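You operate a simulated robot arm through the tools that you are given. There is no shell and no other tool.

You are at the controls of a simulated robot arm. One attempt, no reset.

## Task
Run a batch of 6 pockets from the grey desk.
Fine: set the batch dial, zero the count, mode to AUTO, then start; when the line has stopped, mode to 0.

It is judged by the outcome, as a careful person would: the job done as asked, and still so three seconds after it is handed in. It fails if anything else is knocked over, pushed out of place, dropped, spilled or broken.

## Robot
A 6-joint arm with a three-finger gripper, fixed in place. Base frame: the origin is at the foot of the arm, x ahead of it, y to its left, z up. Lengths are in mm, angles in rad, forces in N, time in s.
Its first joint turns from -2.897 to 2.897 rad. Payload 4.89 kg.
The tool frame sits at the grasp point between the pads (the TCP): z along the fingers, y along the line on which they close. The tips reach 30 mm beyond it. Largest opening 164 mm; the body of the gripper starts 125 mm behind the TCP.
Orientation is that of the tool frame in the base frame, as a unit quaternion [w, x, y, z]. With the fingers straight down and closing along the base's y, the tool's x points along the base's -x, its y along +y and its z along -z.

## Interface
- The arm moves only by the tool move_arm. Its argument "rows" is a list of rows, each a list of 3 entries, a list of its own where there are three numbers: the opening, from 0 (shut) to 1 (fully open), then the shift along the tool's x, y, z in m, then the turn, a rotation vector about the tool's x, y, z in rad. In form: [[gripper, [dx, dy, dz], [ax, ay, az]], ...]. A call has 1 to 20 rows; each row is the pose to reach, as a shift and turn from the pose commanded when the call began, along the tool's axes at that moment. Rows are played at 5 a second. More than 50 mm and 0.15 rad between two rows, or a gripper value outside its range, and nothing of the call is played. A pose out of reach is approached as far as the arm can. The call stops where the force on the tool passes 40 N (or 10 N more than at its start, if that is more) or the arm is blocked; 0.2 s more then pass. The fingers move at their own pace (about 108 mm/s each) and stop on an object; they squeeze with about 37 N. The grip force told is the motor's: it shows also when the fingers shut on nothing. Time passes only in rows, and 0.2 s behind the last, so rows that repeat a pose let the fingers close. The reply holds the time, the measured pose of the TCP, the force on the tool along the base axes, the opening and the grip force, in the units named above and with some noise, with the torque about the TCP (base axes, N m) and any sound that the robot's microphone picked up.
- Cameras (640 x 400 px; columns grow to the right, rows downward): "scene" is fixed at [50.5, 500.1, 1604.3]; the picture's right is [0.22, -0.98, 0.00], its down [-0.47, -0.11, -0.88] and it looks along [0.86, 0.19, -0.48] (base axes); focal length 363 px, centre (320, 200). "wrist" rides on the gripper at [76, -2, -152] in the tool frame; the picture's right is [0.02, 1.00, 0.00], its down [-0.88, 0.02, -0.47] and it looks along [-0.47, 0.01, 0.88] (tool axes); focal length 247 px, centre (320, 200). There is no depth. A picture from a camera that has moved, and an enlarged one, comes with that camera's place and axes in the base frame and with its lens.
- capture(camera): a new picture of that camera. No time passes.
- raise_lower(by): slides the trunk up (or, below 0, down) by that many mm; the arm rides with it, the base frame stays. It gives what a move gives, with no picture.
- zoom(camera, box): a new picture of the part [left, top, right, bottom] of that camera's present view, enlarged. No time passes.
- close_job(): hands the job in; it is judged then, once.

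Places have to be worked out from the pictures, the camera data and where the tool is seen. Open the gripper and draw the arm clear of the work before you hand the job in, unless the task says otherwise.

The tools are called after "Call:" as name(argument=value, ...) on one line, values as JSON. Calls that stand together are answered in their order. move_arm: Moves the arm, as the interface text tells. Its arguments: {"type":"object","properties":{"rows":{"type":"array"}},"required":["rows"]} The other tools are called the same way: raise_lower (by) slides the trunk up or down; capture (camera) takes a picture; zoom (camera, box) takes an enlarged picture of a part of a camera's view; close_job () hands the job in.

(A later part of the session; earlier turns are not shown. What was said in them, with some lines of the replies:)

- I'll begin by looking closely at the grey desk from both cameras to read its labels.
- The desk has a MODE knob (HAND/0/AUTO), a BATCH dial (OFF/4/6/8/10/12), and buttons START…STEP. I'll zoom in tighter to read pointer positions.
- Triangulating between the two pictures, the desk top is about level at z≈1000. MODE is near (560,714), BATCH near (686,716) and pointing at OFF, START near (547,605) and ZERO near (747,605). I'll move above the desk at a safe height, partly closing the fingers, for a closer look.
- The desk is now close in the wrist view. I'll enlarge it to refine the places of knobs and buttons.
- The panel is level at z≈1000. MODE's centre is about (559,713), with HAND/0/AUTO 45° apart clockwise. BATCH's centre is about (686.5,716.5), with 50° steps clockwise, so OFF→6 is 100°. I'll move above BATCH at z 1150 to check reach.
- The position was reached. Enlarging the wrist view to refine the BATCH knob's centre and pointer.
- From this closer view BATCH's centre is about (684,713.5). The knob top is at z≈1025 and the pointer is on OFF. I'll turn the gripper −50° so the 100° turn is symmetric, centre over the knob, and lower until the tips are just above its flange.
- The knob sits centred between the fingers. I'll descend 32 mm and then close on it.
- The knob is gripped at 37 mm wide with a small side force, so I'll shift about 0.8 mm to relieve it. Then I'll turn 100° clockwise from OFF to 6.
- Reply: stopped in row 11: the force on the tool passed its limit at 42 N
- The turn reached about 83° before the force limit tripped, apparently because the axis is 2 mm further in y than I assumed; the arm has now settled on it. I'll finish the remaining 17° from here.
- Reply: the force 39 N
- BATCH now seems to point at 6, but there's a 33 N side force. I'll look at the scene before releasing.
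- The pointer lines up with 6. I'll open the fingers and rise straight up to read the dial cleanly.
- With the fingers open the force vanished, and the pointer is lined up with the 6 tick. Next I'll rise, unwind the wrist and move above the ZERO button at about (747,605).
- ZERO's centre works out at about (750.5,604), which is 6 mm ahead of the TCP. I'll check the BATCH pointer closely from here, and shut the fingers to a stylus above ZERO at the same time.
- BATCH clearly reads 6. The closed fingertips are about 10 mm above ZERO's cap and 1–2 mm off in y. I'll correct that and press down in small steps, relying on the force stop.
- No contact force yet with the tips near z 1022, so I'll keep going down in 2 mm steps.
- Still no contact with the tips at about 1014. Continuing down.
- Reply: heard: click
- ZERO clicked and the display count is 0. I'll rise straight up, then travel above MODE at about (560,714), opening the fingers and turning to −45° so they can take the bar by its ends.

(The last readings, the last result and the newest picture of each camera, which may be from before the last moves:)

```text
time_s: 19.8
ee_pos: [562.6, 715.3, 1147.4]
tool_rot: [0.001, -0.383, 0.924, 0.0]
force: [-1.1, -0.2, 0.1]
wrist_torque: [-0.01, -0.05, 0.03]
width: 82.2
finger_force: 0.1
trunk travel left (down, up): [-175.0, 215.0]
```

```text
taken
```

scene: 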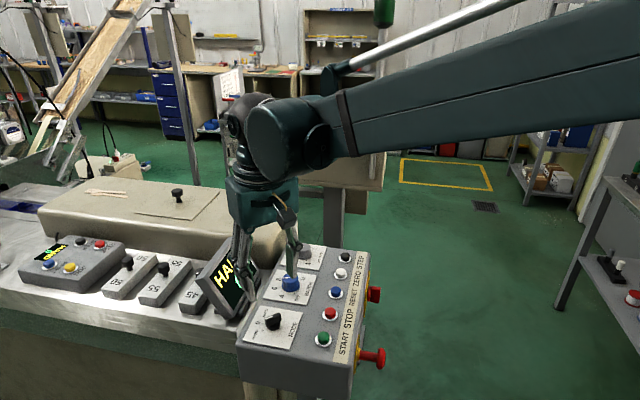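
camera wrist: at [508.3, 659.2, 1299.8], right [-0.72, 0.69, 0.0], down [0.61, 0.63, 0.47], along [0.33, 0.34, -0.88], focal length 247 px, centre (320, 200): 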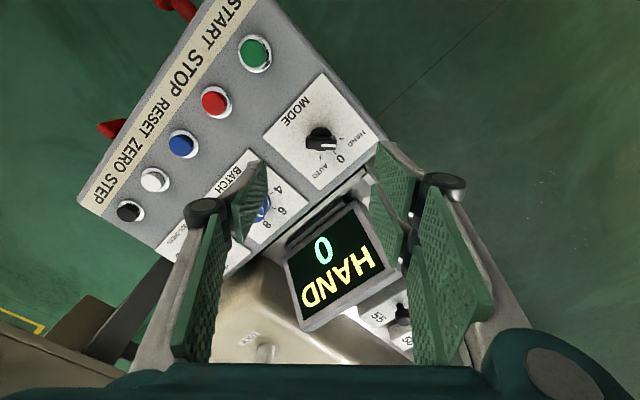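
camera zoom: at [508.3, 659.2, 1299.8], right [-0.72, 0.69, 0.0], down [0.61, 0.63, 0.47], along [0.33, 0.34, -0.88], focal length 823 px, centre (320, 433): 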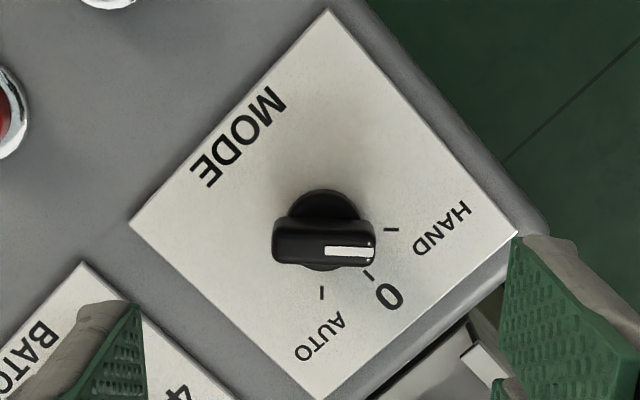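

MODE's centre works out at (559,713.5), a couple of mm from the TCP, and the bar lies along the closing line. I'll correct and descend around it.

Call:
move_arm(rows=[[0.5, [0.0023, 0.0012, 0.03], [0, 0, 0]], [0.5, [0.0023, 0.0012, 0.065], [0, 0, 0]], [0.5, [0.0023, 0.0012, 0.085], [0, 0, 0]], [0.5, [0.0023, 0.0012, 0.098], [0, 0, 0]], [0.5, [0.0023, 0.0012, 0.1055], [0, 0, 0]], [0.5, [0.0023, 0.0012, 0.1055], [0, 0, 0]]])

Call:
capture(camera="wrist")

Call:
zoom(camera="wrist", box=[250, 90, 390, 210])

Call:
zoom(camera="scene", box=[210, 220, 350, 360])

```text
time_s: 21.2
ee_pos: [558.3, 714.1, 1043.0]
tool_rot: [0.001, -0.381, 0.924, 0.001]
force: [0.8, 0.5, 0.6]
wrist_torque: [0.0, -0.02, 0.0]
width: 82.0
finger_force: 0.0
trunk travel left (down, up): [-175.0, 215.0]
```

```text
taken
camera wrist: at [503.6, 658.3, 1196.0], right [-0.72, 0.69, 0.0], down [0.61, 0.63, 0.47], along [0.33, 0.34, -0.88], focal length 247 px, centre (320, 200)
```

wrist: 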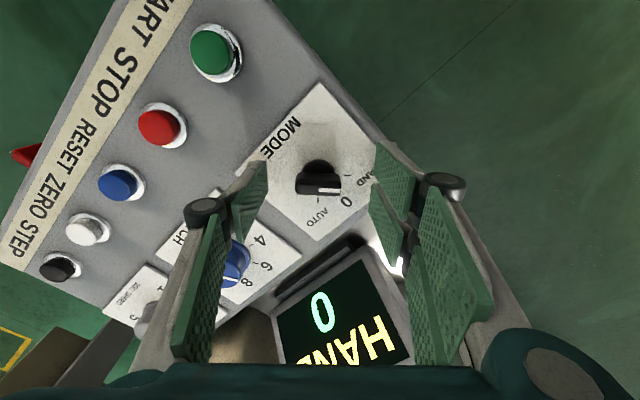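

```text
3.33 times, centred on (320, 150) of wrist
camera zoom: at [503.6, 658.3, 1196.0], right [-0.72, 0.69, 0.0], down [0.61, 0.63, 0.47], along [0.33, 0.34, -0.88], focal length 823 px, centre (320, 367)
```

zoom: 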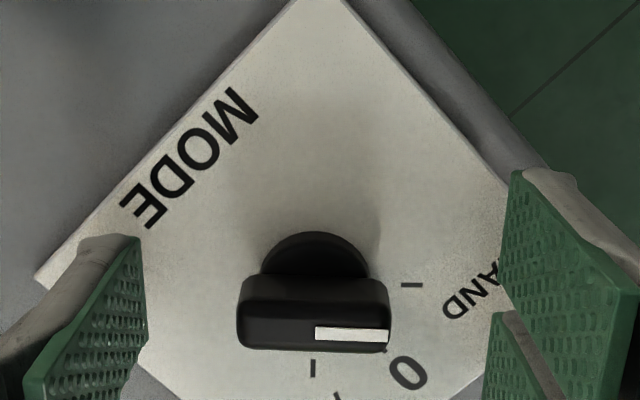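

```text
2.86 times, centred on (280, 290) of scene
camera zoom: at [50.5, 500.1, 1604.3], right [0.22, -0.98, 0.0], down [-0.47, -0.11, -0.88], along [0.86, 0.19, -0.48], focal length 1037 px, centre (434, -57)
```

zoom: 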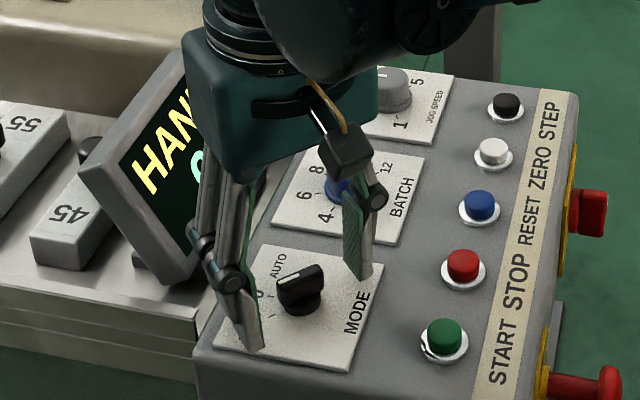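

The bar is centred between the pads and at the right depth. Closing on it.

Call:
move_arm(rows=[[0.35, [0, 0, 0], [0, 0, 0]], [0.25, [0, 0, 0], [0, 0, 0]], [0.15, [0, 0, 0], [0, 0, 0]], [0.15, [0, 0, 0], [0, 0, 0]]])

Call:
zoom(camera="wrist", box=[250, 90, 390, 210])

```text
time_s: 22.2
ee_pos: [558.2, 713.6, 1043.5]
tool_rot: [0.0, -0.382, 0.924, 0.0]
force: [10.5, -10.2, -2.6]
wrist_torque: [-0.35, -0.45, -0.04]
width: 34.6
finger_force: 44.8
trunk travel left (down, up): [-175.0, 215.0]
```

```text
3.33 times, centred on (320, 150) of wrist
camera zoom: at [504.6, 657.6, 1196.0], right [-0.72, 0.69, 0.0], down [0.61, 0.63, 0.47], along [0.33, 0.34, -0.88], focal length 823 px, centre (320, 367)
```

zoom: 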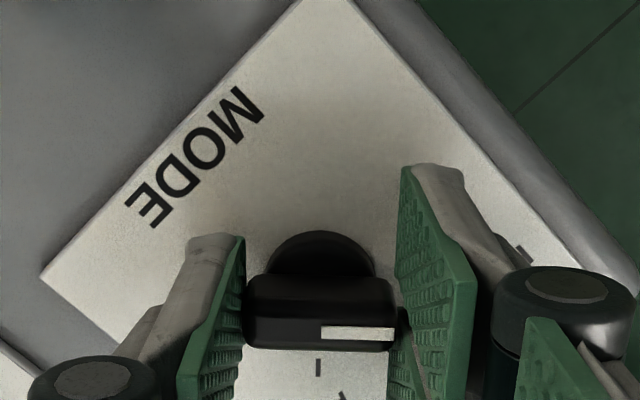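

The bar is held (34.6 mm) with about 15 N side force. I'll shift 1.2 mm to centre on the axis and turn 45° clockwise to 0 first, checking forces.

Call:
move_arm(rows=[[0.15, [0, -0.0012, 0], [0, 0, 0]], [0.15, [0, -0.0012, 0], [0, 0, 0.131]], [0.15, [0, -0.0012, 0], [0, 0, 0.262]], [0.15, [0, -0.0012, 0], [0, 0, 0.393]], [0.15, [0, -0.0012, 0], [0, 0, 0.524]], [0.15, [0, -0.0012, 0], [0, 0, 0.655]], [0.15, [0, -0.0012, 0], [0, 0, 0.785]]])

Call:
capture(camera="wrist")

Call:
capture(camera="scene")

```text
time_s: 23.8
ee_pos: [557.2, 714.4, 1043.0]
tool_rot: [0.0, 0.002, 1.0, 0.001]
force: [-16.1, 9.0, -18.0]
wrist_torque: [0.23, 0.74, 0.06]
width: 34.5
finger_force: 45.0
trunk travel left (down, up): [-175.0, 215.0]
```

```text
taken
camera wrist: at [480.8, 712.9, 1196.2], right [-0.02, 1.0, 0.0], down [0.88, 0.01, 0.47], along [0.47, 0.01, -0.88], focal length 247 px, centre (320, 200)
```

wrist: 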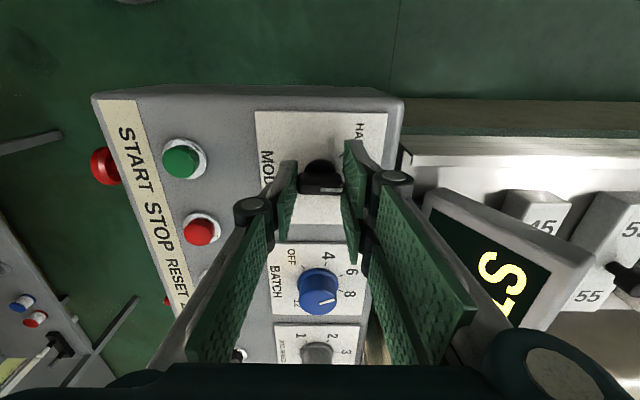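

```text
taken
```

scene: 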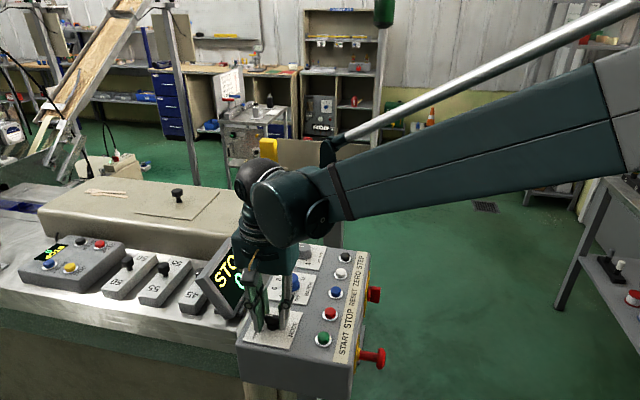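

The display now reads STOP, so the knob passed to 0. I'll shift slightly with the measured force and turn another 45° to AUTO.

Call:
move_arm(rows=[[0.15, [0.0012, 0.0008, 0], [0, 0, 0]], [0.15, [0.0012, 0.0008, 0], [0, 0, 0.131]], [0.15, [0.0012, 0.0008, 0], [0, 0, 0.262]], [0.15, [0.0012, 0.0008, 0], [0, 0, 0.393]], [0.15, [0.0012, 0.0008, 0], [0, 0, 0.524]], [0.15, [0.0012, 0.0008, 0], [0, 0, 0.655]], [0.15, [0.0012, 0.0008, 0], [0, 0, 0.785]]])

Call:
capture(camera="wrist")

Call:
capture(camera="scene")

```text
time_s: 25.5
ee_pos: [557.3, 715.3, 1044.1]
tool_rot: [-0.001, 0.376, 0.927, 0.003]
force: [-0.7, 11.9, -7.5]
wrist_torque: [0.84, 0.12, 0.01]
width: 34.7
finger_force: 45.0
trunk travel left (down, up): [-175.0, 215.0]
stopped in row 7: the force on the tool passed its limit at 42 N (the readings are from after the stop); the commanded pose is now the measured one
```

```text
taken
camera wrist: at [501.5, 767.3, 1196.3], right [0.68, 0.73, 0.0], down [0.65, -0.6, 0.47], along [0.35, -0.32, -0.88], focal length 247 px, centre (320, 200)
```

wrist: 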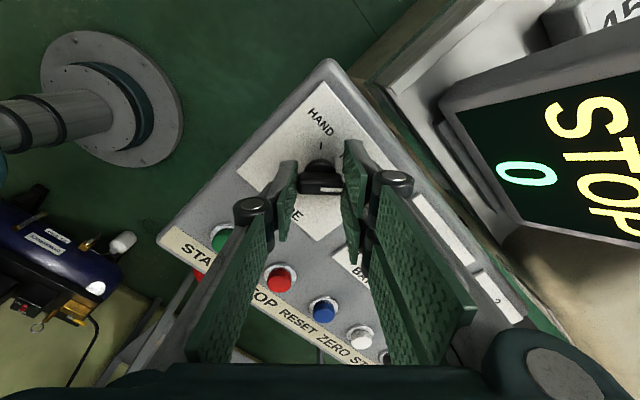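

```text
taken
```

scene: 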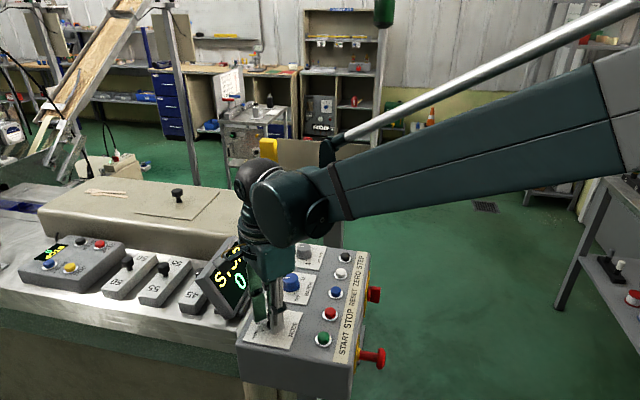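

The gripper turned to about +44° and the bar went with it. The display reads STOP 0. I'll release and rise to read the MODE pointer.

Call:
move_arm(rows=[[0.3, [0, 0, 0], [0, 0, 0]], [0.45, [0, 0, 0], [0, 0, 0]], [0.5, [0, 0, -0.02], [0, 0, 0]], [0.5, [0, 0, -0.06], [0, 0, 0]], [0.5, [0, 0, -0.1], [0, 0, 0]], [0.5, [0, 0, -0.1], [0, 0, 0]]])

Call:
capture(camera="wrist")

Call:
zoom(camera="wrist", box=[250, 70, 390, 190])

Call:
zoom(camera="scene", box=[200, 230, 350, 360])

```text
time_s: 26.9
ee_pos: [559.5, 713.4, 1143.0]
tool_rot: [0.0, 0.375, 0.927, 0.002]
force: [-0.8, -0.6, -0.1]
wrist_torque: [0.05, -0.04, 0.02]
width: 82.0
finger_force: 0.0
trunk travel left (down, up): [-175.0, 215.0]
```

```text
taken
camera wrist: at [502.2, 764.0, 1296.0], right [0.68, 0.73, 0.0], down [0.65, -0.6, 0.47], along [0.35, -0.32, -0.88], focal length 247 px, centre (320, 200)
```

wrist: 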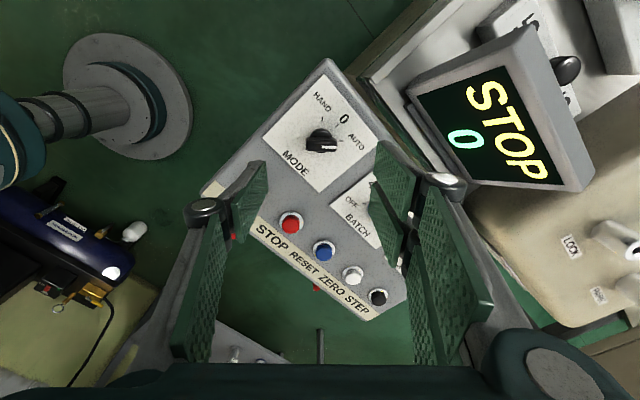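

```text
3.33 times, centred on (320, 130) of wrist
camera zoom: at [502.2, 764.0, 1296.0], right [0.68, 0.73, 0.0], down [0.65, -0.6, 0.47], along [0.35, -0.32, -0.88], focal length 823 px, centre (320, 433)
```

zoom: 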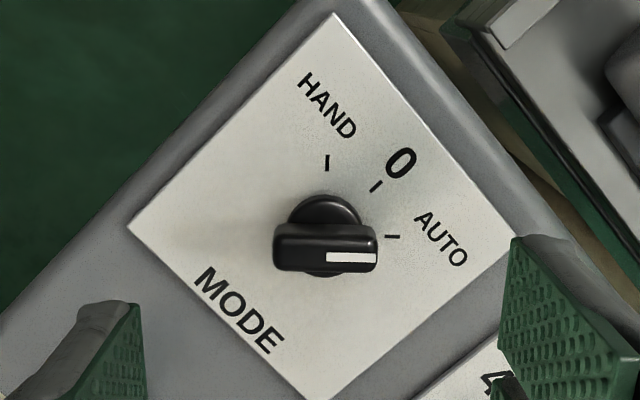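

```text
3.08 times, centred on (275, 295) of scene
camera zoom: at [50.5, 500.1, 1604.3], right [0.22, -0.98, 0.0], down [-0.47, -0.11, -0.88], along [0.86, 0.19, -0.48], focal length 1117 px, centre (458, -92)
```

zoom: 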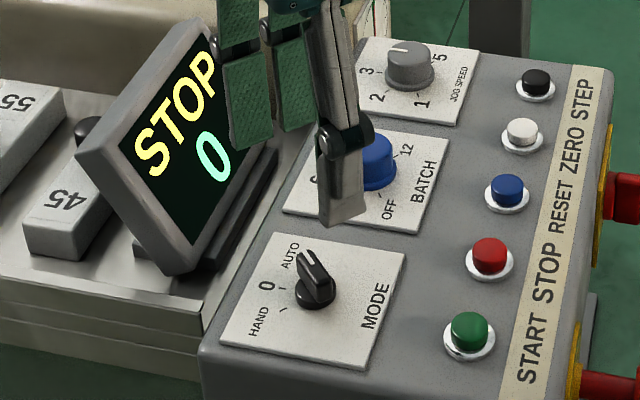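

MODE is on AUTO and the display reads STOP 0. START works out at (547,604), on a consistent 68 mm button pitch. I'll move above it, unwind the wrist and shut the fingers.

Call:
move_arm(rows=[[0.5, [-0.0114, -0.0145, 0], [0, 0, -0.1285]], [0.4, [-0.0229, -0.029, 0], [0, 0, -0.257]], [0.3, [-0.0343, -0.0435, 0], [0, 0, -0.3855]], [0.2, [-0.0457, -0.058, 0], [0, 0, -0.514]], [0.1, [-0.0572, -0.0726, 0], [0, 0, -0.6425]], [0.0, [-0.0686, -0.0871, 0.02], [0, 0, -0.771]], [0.0, [-0.0686, -0.0871, 0.05], [0, 0, -0.771]], [0.0, [-0.0686, -0.0871, 0.08], [0, 0, -0.771]], [0.0, [-0.0686, -0.0871, 0.08], [0, 0, -0.771]]])

Call:
capture(camera="wrist")

Call:
zoom(camera="scene", box=[260, 260, 390, 380])

```text
time_s: 28.9
ee_pos: [546.6, 607.0, 1063.9]
tool_rot: [0.001, -0.001, 1.0, 0.002]
force: [0.4, 0.3, -0.4]
wrist_torque: [-0.05, 0.05, 0.03]
width: 0.1
finger_force: 36.5
trunk travel left (down, up): [-175.0, 215.0]
```

```text
taken
camera wrist: at [469.4, 603.8, 1217.0], right [-0.02, 1.0, 0.0], down [0.88, 0.02, 0.47], along [0.47, 0.01, -0.88], focal length 247 px, centre (320, 200)
```

wrist: 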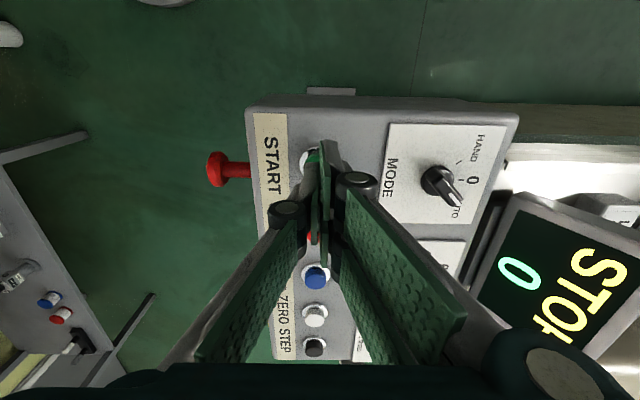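

```text
3.33 times, centred on (325, 320) of scene
camera zoom: at [50.5, 500.1, 1604.3], right [0.22, -0.98, 0.0], down [-0.47, -0.11, -0.88], along [0.86, 0.19, -0.48], focal length 1210 px, centre (303, -200)
```

zoom: 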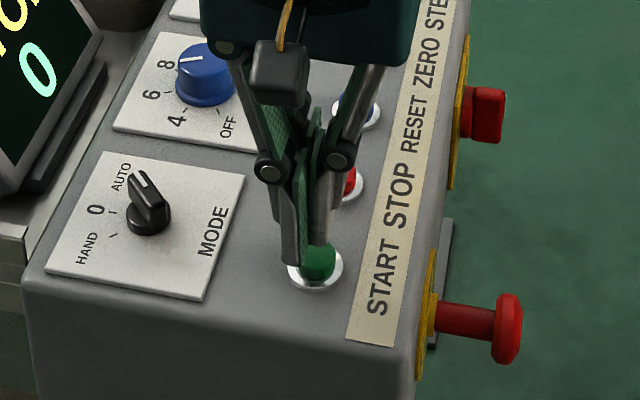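

The geometry is the same as for ZERO, with the tips about 2 mm too far in +y. I'll correct that, press down in small steps as before, then lift.

Call:
move_arm(rows=[[0.0, [0, -0.002, 0.01], [0, 0, 0]], [0.0, [0, -0.002, 0.016], [0, 0, 0]], [0.0, [0, -0.002, 0.02], [0, 0, 0]], [0.0, [0, -0.002, 0.0225], [0, 0, 0]], [0.0, [0, -0.002, 0.025], [0, 0, 0]], [0.0, [0, -0.002, 0.0265], [0, 0, 0]]])

Call:
capture(camera="scene")

```text
time_s: 30.3
ee_pos: [545.4, 603.5, 1036.7]
tool_rot: [0.0, -0.001, 1.0, 0.002]
force: [-0.5, -1.1, 3.1]
wrist_torque: [-0.01, 0.0, -0.01]
width: 6.1
finger_force: 44.9
trunk travel left (down, up): [-175.0, 215.0]
heard: click
```

```text
taken
```

scene: 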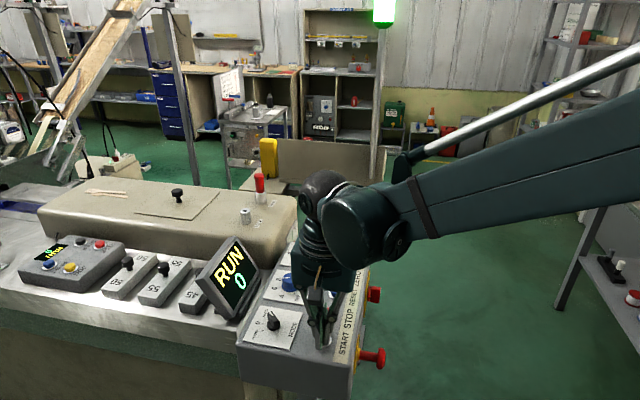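

START clicked; the display shows RUN and the green lamp is lit. I'll lift off and wait above MODE at yaw +45°, clear of the knob, while the line runs.

Call:
move_arm(rows=[[0.0, [0, 0, -0.03], [0, 0, 0]], [0.0, [0, 0, -0.07], [0, 0, 0]], [0.1, [0, 0, -0.107], [0, 0, 0]], [0.2, [-0.002, 0.018, -0.107], [0, 0, 0.131]], [0.3, [-0.004, 0.037, -0.107], [0, 0, 0.262]], [0.4, [-0.006, 0.055, -0.107], [0, 0, 0.393]], [0.5, [-0.009, 0.073, -0.107], [0, 0, 0.524]], [0.5, [-0.011, 0.092, -0.107], [0, 0, 0.655]], [0.5, [-0.013, 0.11, -0.107], [0, 0, 0.785]], [0.5, [-0.013, 0.11, -0.107], [0, 0, 0.785]]])

Call:
capture(camera="wrist")

Call:
capture(camera="scene")

Call:
zoom(camera="wrist", box=[250, 70, 390, 190])

```text
time_s: 32.5
ee_pos: [560.1, 714.9, 1143.3]
tool_rot: [-0.001, 0.382, 0.924, 0.002]
force: [-1.1, -0.2, -1.1]
wrist_torque: [-0.05, 0.03, 0.01]
width: 82.3
finger_force: 0.2
trunk travel left (down, up): [-175.0, 215.0]
```

```text
taken
camera wrist: at [503.5, 766.1, 1297.0], right [0.69, 0.72, 0.0], down [0.64, -0.61, 0.47], along [0.34, -0.32, -0.88], focal length 247 px, centre (320, 200)
```

wrist: 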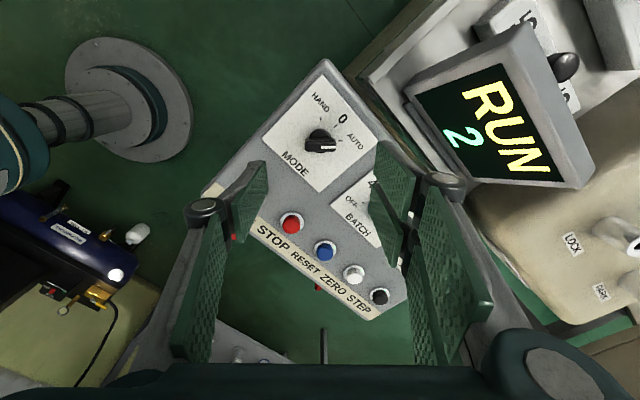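

```text
taken
```

scene: 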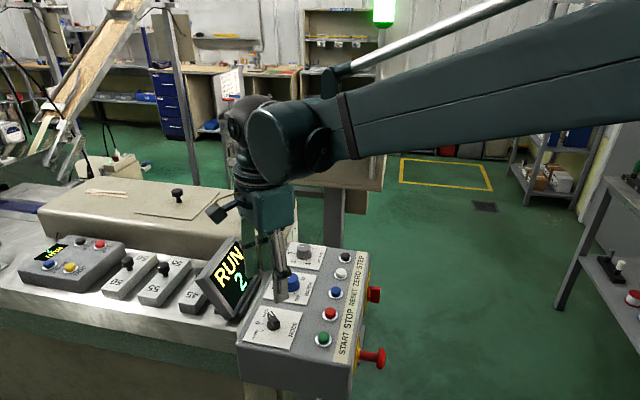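

```text
3.33 times, centred on (320, 130) of wrist
camera zoom: at [503.5, 766.1, 1297.0], right [0.69, 0.72, 0.0], down [0.64, -0.61, 0.47], along [0.34, -0.32, -0.88], focal length 823 px, centre (320, 433)
```

zoom: 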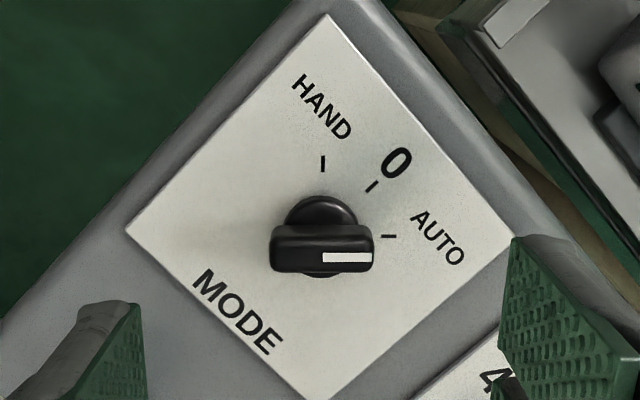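

It's running and the count is 2. I'll wait in place and keep checking the display.

Call:
move_arm(rows=[[0.5, [0, 0, 0], [0, 0, 0]], [0.5, [0, 0, 0], [0, 0, 0]], [0.5, [0, 0, 0], [0, 0, 0]], [0.5, [0, 0, 0], [0, 0, 0]], [0.5, [0, 0, 0], [0, 0, 0]], [0.5, [0, 0, 0], [0, 0, 0]], [0.5, [0, 0, 0], [0, 0, 0]], [0.5, [0, 0, 0], [0, 0, 0]], [0.5, [0, 0, 0], [0, 0, 0]], [0.5, [0, 0, 0], [0, 0, 0]], [0.5, [0, 0, 0], [0, 0, 0]], [0.5, [0, 0, 0], [0, 0, 0]], [0.5, [0, 0, 0], [0, 0, 0]], [0.5, [0, 0, 0], [0, 0, 0]], [0.5, [0, 0, 0], [0, 0, 0]], [0.5, [0, 0, 0], [0, 0, 0]]])

Call:
capture(camera="scene")

```text
time_s: 35.9
ee_pos: [559.1, 714.4, 1145.3]
tool_rot: [0.0, 0.382, 0.924, 0.002]
force: [0.6, 0.4, -0.3]
wrist_torque: [-0.01, -0.01, 0.0]
width: 81.9
finger_force: 0.1
trunk travel left (down, up): [-175.0, 215.0]
```

```text
taken
```

scene: 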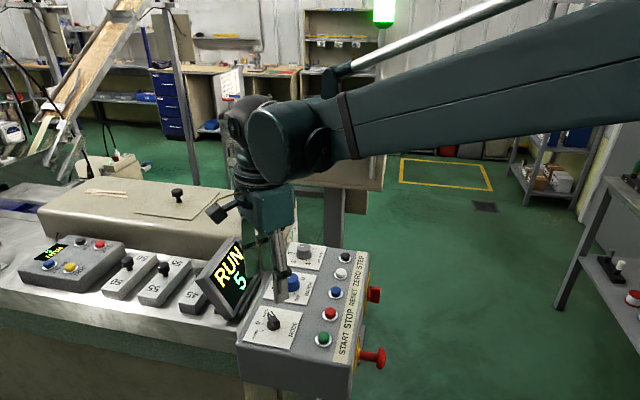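

Count is 5 and it's still running. Waiting further.

Call:
move_arm(rows=[[0.5, [0, 0, 0], [0, 0, 0]], [0.5, [0, 0, 0], [0, 0, 0]], [0.5, [0, 0, 0], [0, 0, 0]], [0.5, [0, 0, 0], [0, 0, 0]], [0.5, [0, 0, 0], [0, 0, 0]], [0.5, [0, 0, 0], [0, 0, 0]], [0.5, [0, 0, 0], [0, 0, 0]], [0.5, [0, 0, 0], [0, 0, 0]], [0.5, [0, 0, 0], [0, 0, 0]], [0.5, [0, 0, 0], [0, 0, 0]], [0.5, [0, 0, 0], [0, 0, 0]]])

Call:
capture(camera="scene")

Call:
zoom(camera="wrist", box=[400, 20, 600, 200])

```text
time_s: 38.3
ee_pos: [560.3, 713.9, 1144.4]
tool_rot: [-0.001, 0.382, 0.924, 0.002]
force: [-0.4, -0.3, -0.2]
wrist_torque: [-0.01, 0.01, 0.01]
width: 82.0
finger_force: 0.1
trunk travel left (down, up): [-175.0, 215.0]
```

```text
taken
```

scene: 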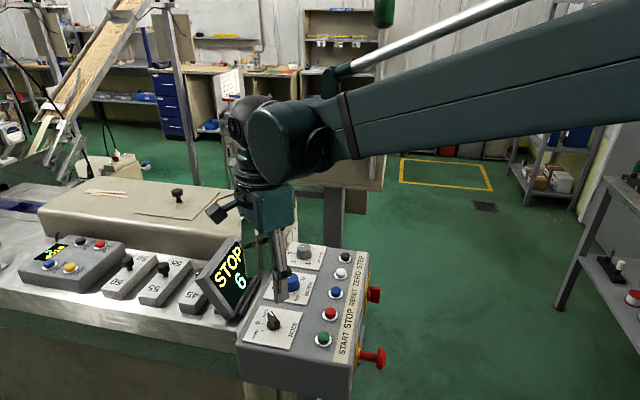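

```text
2.22 times, centred on (500, 110) of wrist
camera zoom: at [503.3, 765.6, 1297.2], right [0.69, 0.72, 0.0], down [0.64, -0.61, 0.47], along [0.34, -0.32, -0.88], focal length 549 px, centre (-80, 400)
```

zoom: 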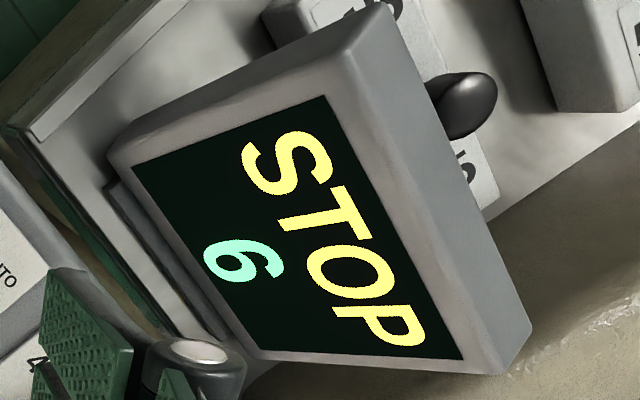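

The line has stopped at STOP 6 and the lamp is off. I'll descend around the MODE bar and grip it.

Call:
move_arm(rows=[[0.5, [0, -0.0007, 0.03], [0, 0, 0]], [0.5, [0, -0.0007, 0.065], [0, 0, 0]], [0.5, [0, -0.0007, 0.085], [0, 0, 0]], [0.5, [0, -0.0007, 0.101], [0, 0, 0]], [0.35, [0, -0.0007, 0.101], [0, 0, 0]], [0.25, [0, -0.0007, 0.101], [0, 0, 0]], [0.15, [0, -0.0007, 0.101], [0, 0, 0]], [0.15, [0, -0.0007, 0.101], [0, 0, 0]]])

Call:
zoom(camera="wrist", box=[250, 90, 390, 210])

```text
time_s: 40.0
ee_pos: [560.4, 714.8, 1043.7]
tool_rot: [0.001, 0.382, 0.924, 0.004]
force: [6.0, 7.0, -5.2]
wrist_torque: [0.55, -0.33, 0.02]
width: 34.6
finger_force: 44.9
trunk travel left (down, up): [-175.0, 215.0]
stopped in row 8: the force on the tool passed its limit at 42 N (the readings are from after the stop); the commanded pose is now the measured one
```

```text
3.33 times, centred on (320, 150) of wrist
camera zoom: at [503.6, 766.0, 1197.4], right [0.69, 0.72, 0.01], down [0.64, -0.61, 0.47], along [0.35, -0.32, -0.88], focal length 823 px, centre (320, 367)
```

zoom: 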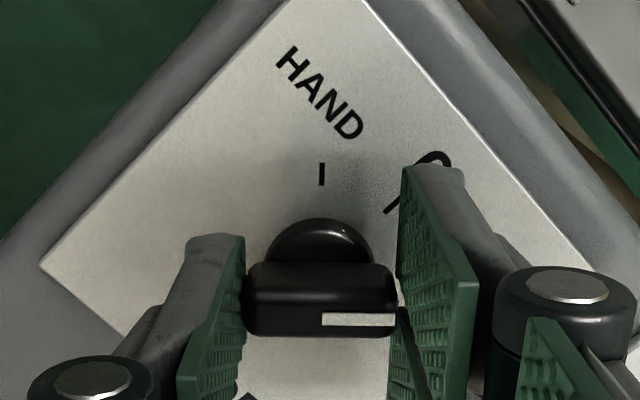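

The bar is gripped at 34.6 mm. I'll turn 45° counter-clockwise from AUTO to 0.

Call:
move_arm(rows=[[0.15, [0, 0.0006, 0], [0, 0, -0.1]], [0.15, [0, 0.0006, 0], [0, 0, -0.2]], [0.15, [0, 0.0006, 0], [0, 0, -0.3]], [0.15, [0, 0.0006, 0], [0, 0, -0.4]], [0.15, [0, 0.0006, 0], [0, 0, -0.5]], [0.15, [0, 0.0006, 0], [0, 0, -0.6]], [0.15, [0, 0.0006, 0], [0, 0, -0.7]], [0.15, [0, 0.0006, 0], [0, 0, -0.785]], [0.15, [0, 0.0006, 0], [0, 0, -0.785]]])

Call:
capture(camera="wrist")

Call:
capture(camera="scene")

```text
time_s: 42.0
ee_pos: [559.4, 714.8, 1044.6]
tool_rot: [0.002, -0.002, 1.0, 0.002]
force: [-1.0, 1.2, -12.6]
wrist_torque: [-0.06, 0.46, 0.01]
width: 34.7
finger_force: 45.2
trunk travel left (down, up): [-175.0, 215.0]
```

```text
taken
camera wrist: at [482.7, 711.7, 1197.1], right [-0.02, 1.0, 0.01], down [0.88, 0.02, 0.48], along [0.48, 0.02, -0.88], focal length 247 px, centre (320, 200)
```

wrist: 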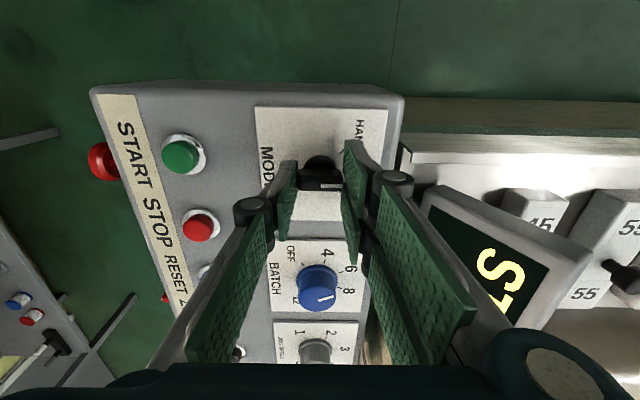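

```text
taken
```

scene: 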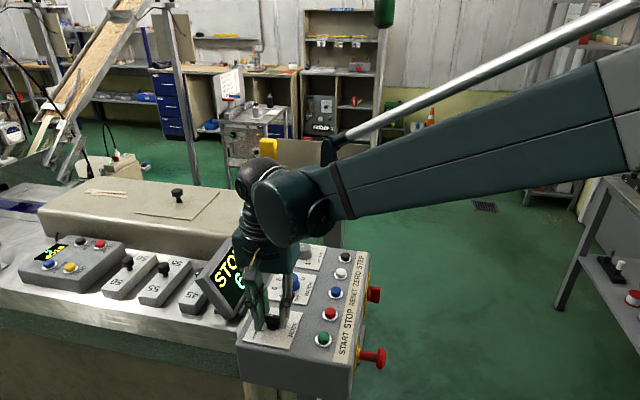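

The bar is turned to the 0 line with low forces. I'll open, rise straight up and check the pointer.

Call:
move_arm(rows=[[0.3, [0, 0, 0], [0, 0, 0]], [0.45, [0, 0, 0], [0, 0, 0]], [0.5, [0, 0, -0.02], [0, 0, 0]], [0.5, [0, 0, -0.06], [0, 0, 0]], [0.5, [0, 0, -0.1], [0, 0, 0]], [0.5, [0, 0, -0.14], [0, 0, 0]], [0.5, [0, 0, -0.14], [0, 0, 0]]])

Call:
capture(camera="wrist")

Call:
zoom(camera="wrist", box=[250, 80, 390, 200])

Call:
zoom(camera="scene", box=[200, 230, 350, 360])

```text
time_s: 43.6
ee_pos: [558.2, 713.2, 1188.7]
tool_rot: [0.002, -0.001, 1.0, 0.003]
force: [0.3, 0.2, 1.1]
wrist_torque: [0.05, -0.02, -0.01]
width: 81.7
finger_force: 0.0
trunk travel left (down, up): [-175.0, 215.0]
```

```text
taken
camera wrist: at [480.9, 710.8, 1341.3], right [-0.02, 1.0, 0.01], down [0.88, 0.02, 0.48], along [0.48, 0.02, -0.88], focal length 247 px, centre (320, 200)
```

wrist: 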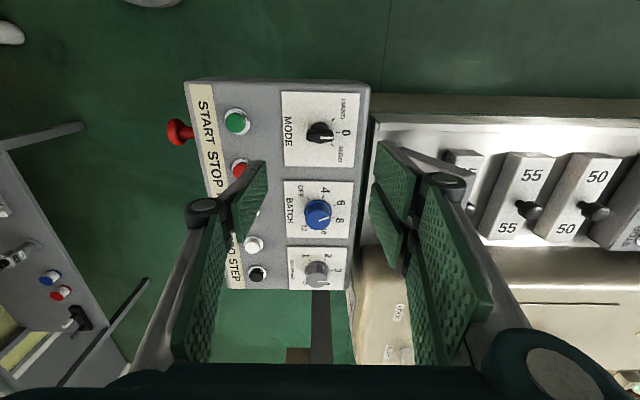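

```text
3.33 times, centred on (320, 140) of wrist
camera zoom: at [480.9, 710.8, 1341.3], right [-0.02, 1.0, 0.01], down [0.88, 0.02, 0.48], along [0.48, 0.02, -0.88], focal length 823 px, centre (320, 400)
```

zoom: 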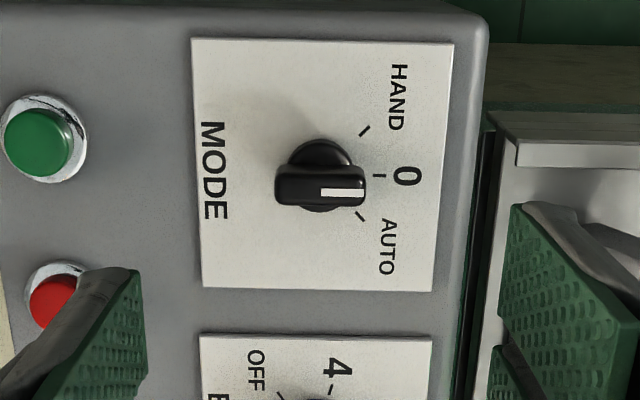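

```text
3.08 times, centred on (275, 295) of scene
camera zoom: at [50.5, 500.1, 1604.3], right [0.22, -0.98, 0.0], down [-0.47, -0.11, -0.88], along [0.86, 0.19, -0.48], focal length 1117 px, centre (458, -92)
```

zoom: 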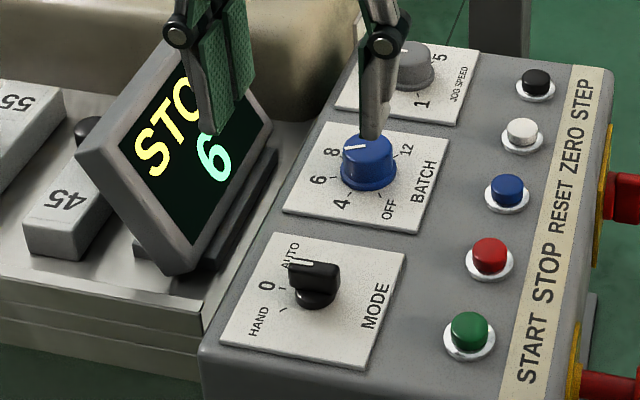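

MODE points at 0 and the display reads STOP 6. I'll draw the arm clear, back towards its start, and do a last check.

Call:
move_arm(rows=[[0.5, [0, 0, -0.045], [0, 0, 0]], [0.5, [-0.01, -0.03, -0.08], [0, 0, 0]], [0.5, [-0.02, -0.07, -0.1], [0, 0, 0]], [0.5, [-0.03, -0.115, -0.11], [0, 0, 0]], [0.6, [-0.04, -0.16, -0.12], [0, 0, 0]], [0.7, [-0.05, -0.205, -0.13], [0, 0, 0]], [0.8, [-0.06, -0.25, -0.14], [0, 0, 0]], [0.9, [-0.067, -0.294, -0.155], [0, 0, 0]], [1.0, [-0.067, -0.32, -0.17], [0, 0, 0]], [1.0, [-0.067, -0.32, -0.17], [0, 0, 0]]])

Call:
capture(camera="scene")

Call:
zoom(camera="scene", box=[190, 220, 390, 380])

```text
time_s: 45.8
ee_pos: [624.9, 392.8, 1351.4]
tool_rot: [0.003, -0.001, 1.0, 0.004]
force: [0.0, -1.1, 0.0]
wrist_torque: [0.11, -0.03, 0.03]
width: 164.1
finger_force: 0.0
trunk travel left (down, up): [-175.0, 215.0]
```

```text
taken
```

scene: 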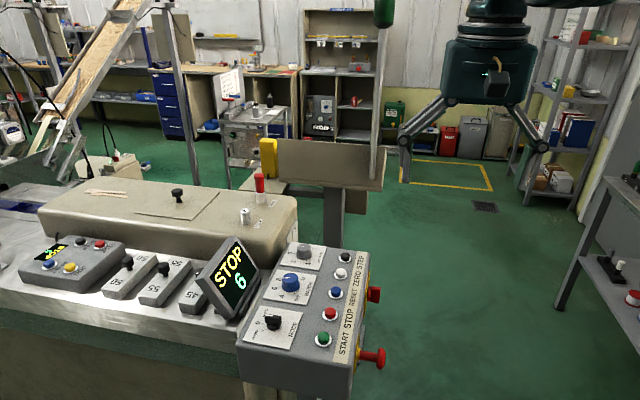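

```text
2.50 times, centred on (290, 300) of scene
camera zoom: at [50.5, 500.1, 1604.3], right [0.22, -0.98, 0.0], down [-0.47, -0.11, -0.88], along [0.86, 0.19, -0.48], focal length 907 px, centre (395, -50)
```

zoom: 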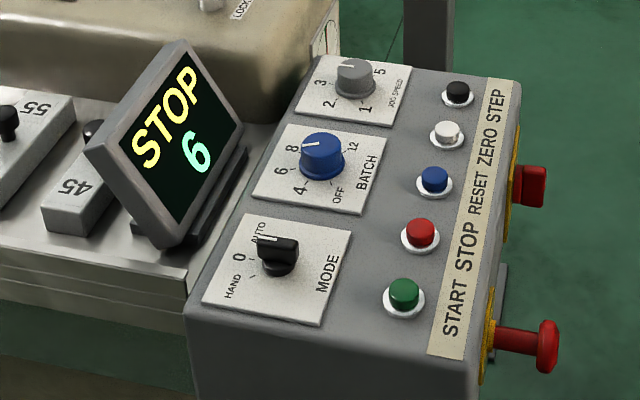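

The batch of 6 is done. The display shows STOP 6, MODE is at 0, BATCH is at 6, nothing else was disturbed, and the arm is clear with the gripper open. Handing in.

Call:
close_job()

```text
The job is handed in.
```

The batch of 6 pockets ran from the grey desk and the job is handed in; I haven't seen the judging result.

- **Batch and count:** I set the batch dial to 6 and zeroed the count, which had read 67.
- **Run:** With the mode on AUTO I pressed START. The line ran and stopped by itself, with the display at STOP 6 and the lamp off.
- **Finish:** I then turned the mode to 0, confirmed on camera. The gripper is open, the arm is clear of the desk, and nothing looked moved or knocked in the last picture.

The force limit stopped the arm three times while it gripped or turned the knobs. Each time the knob still ended on the right mark.
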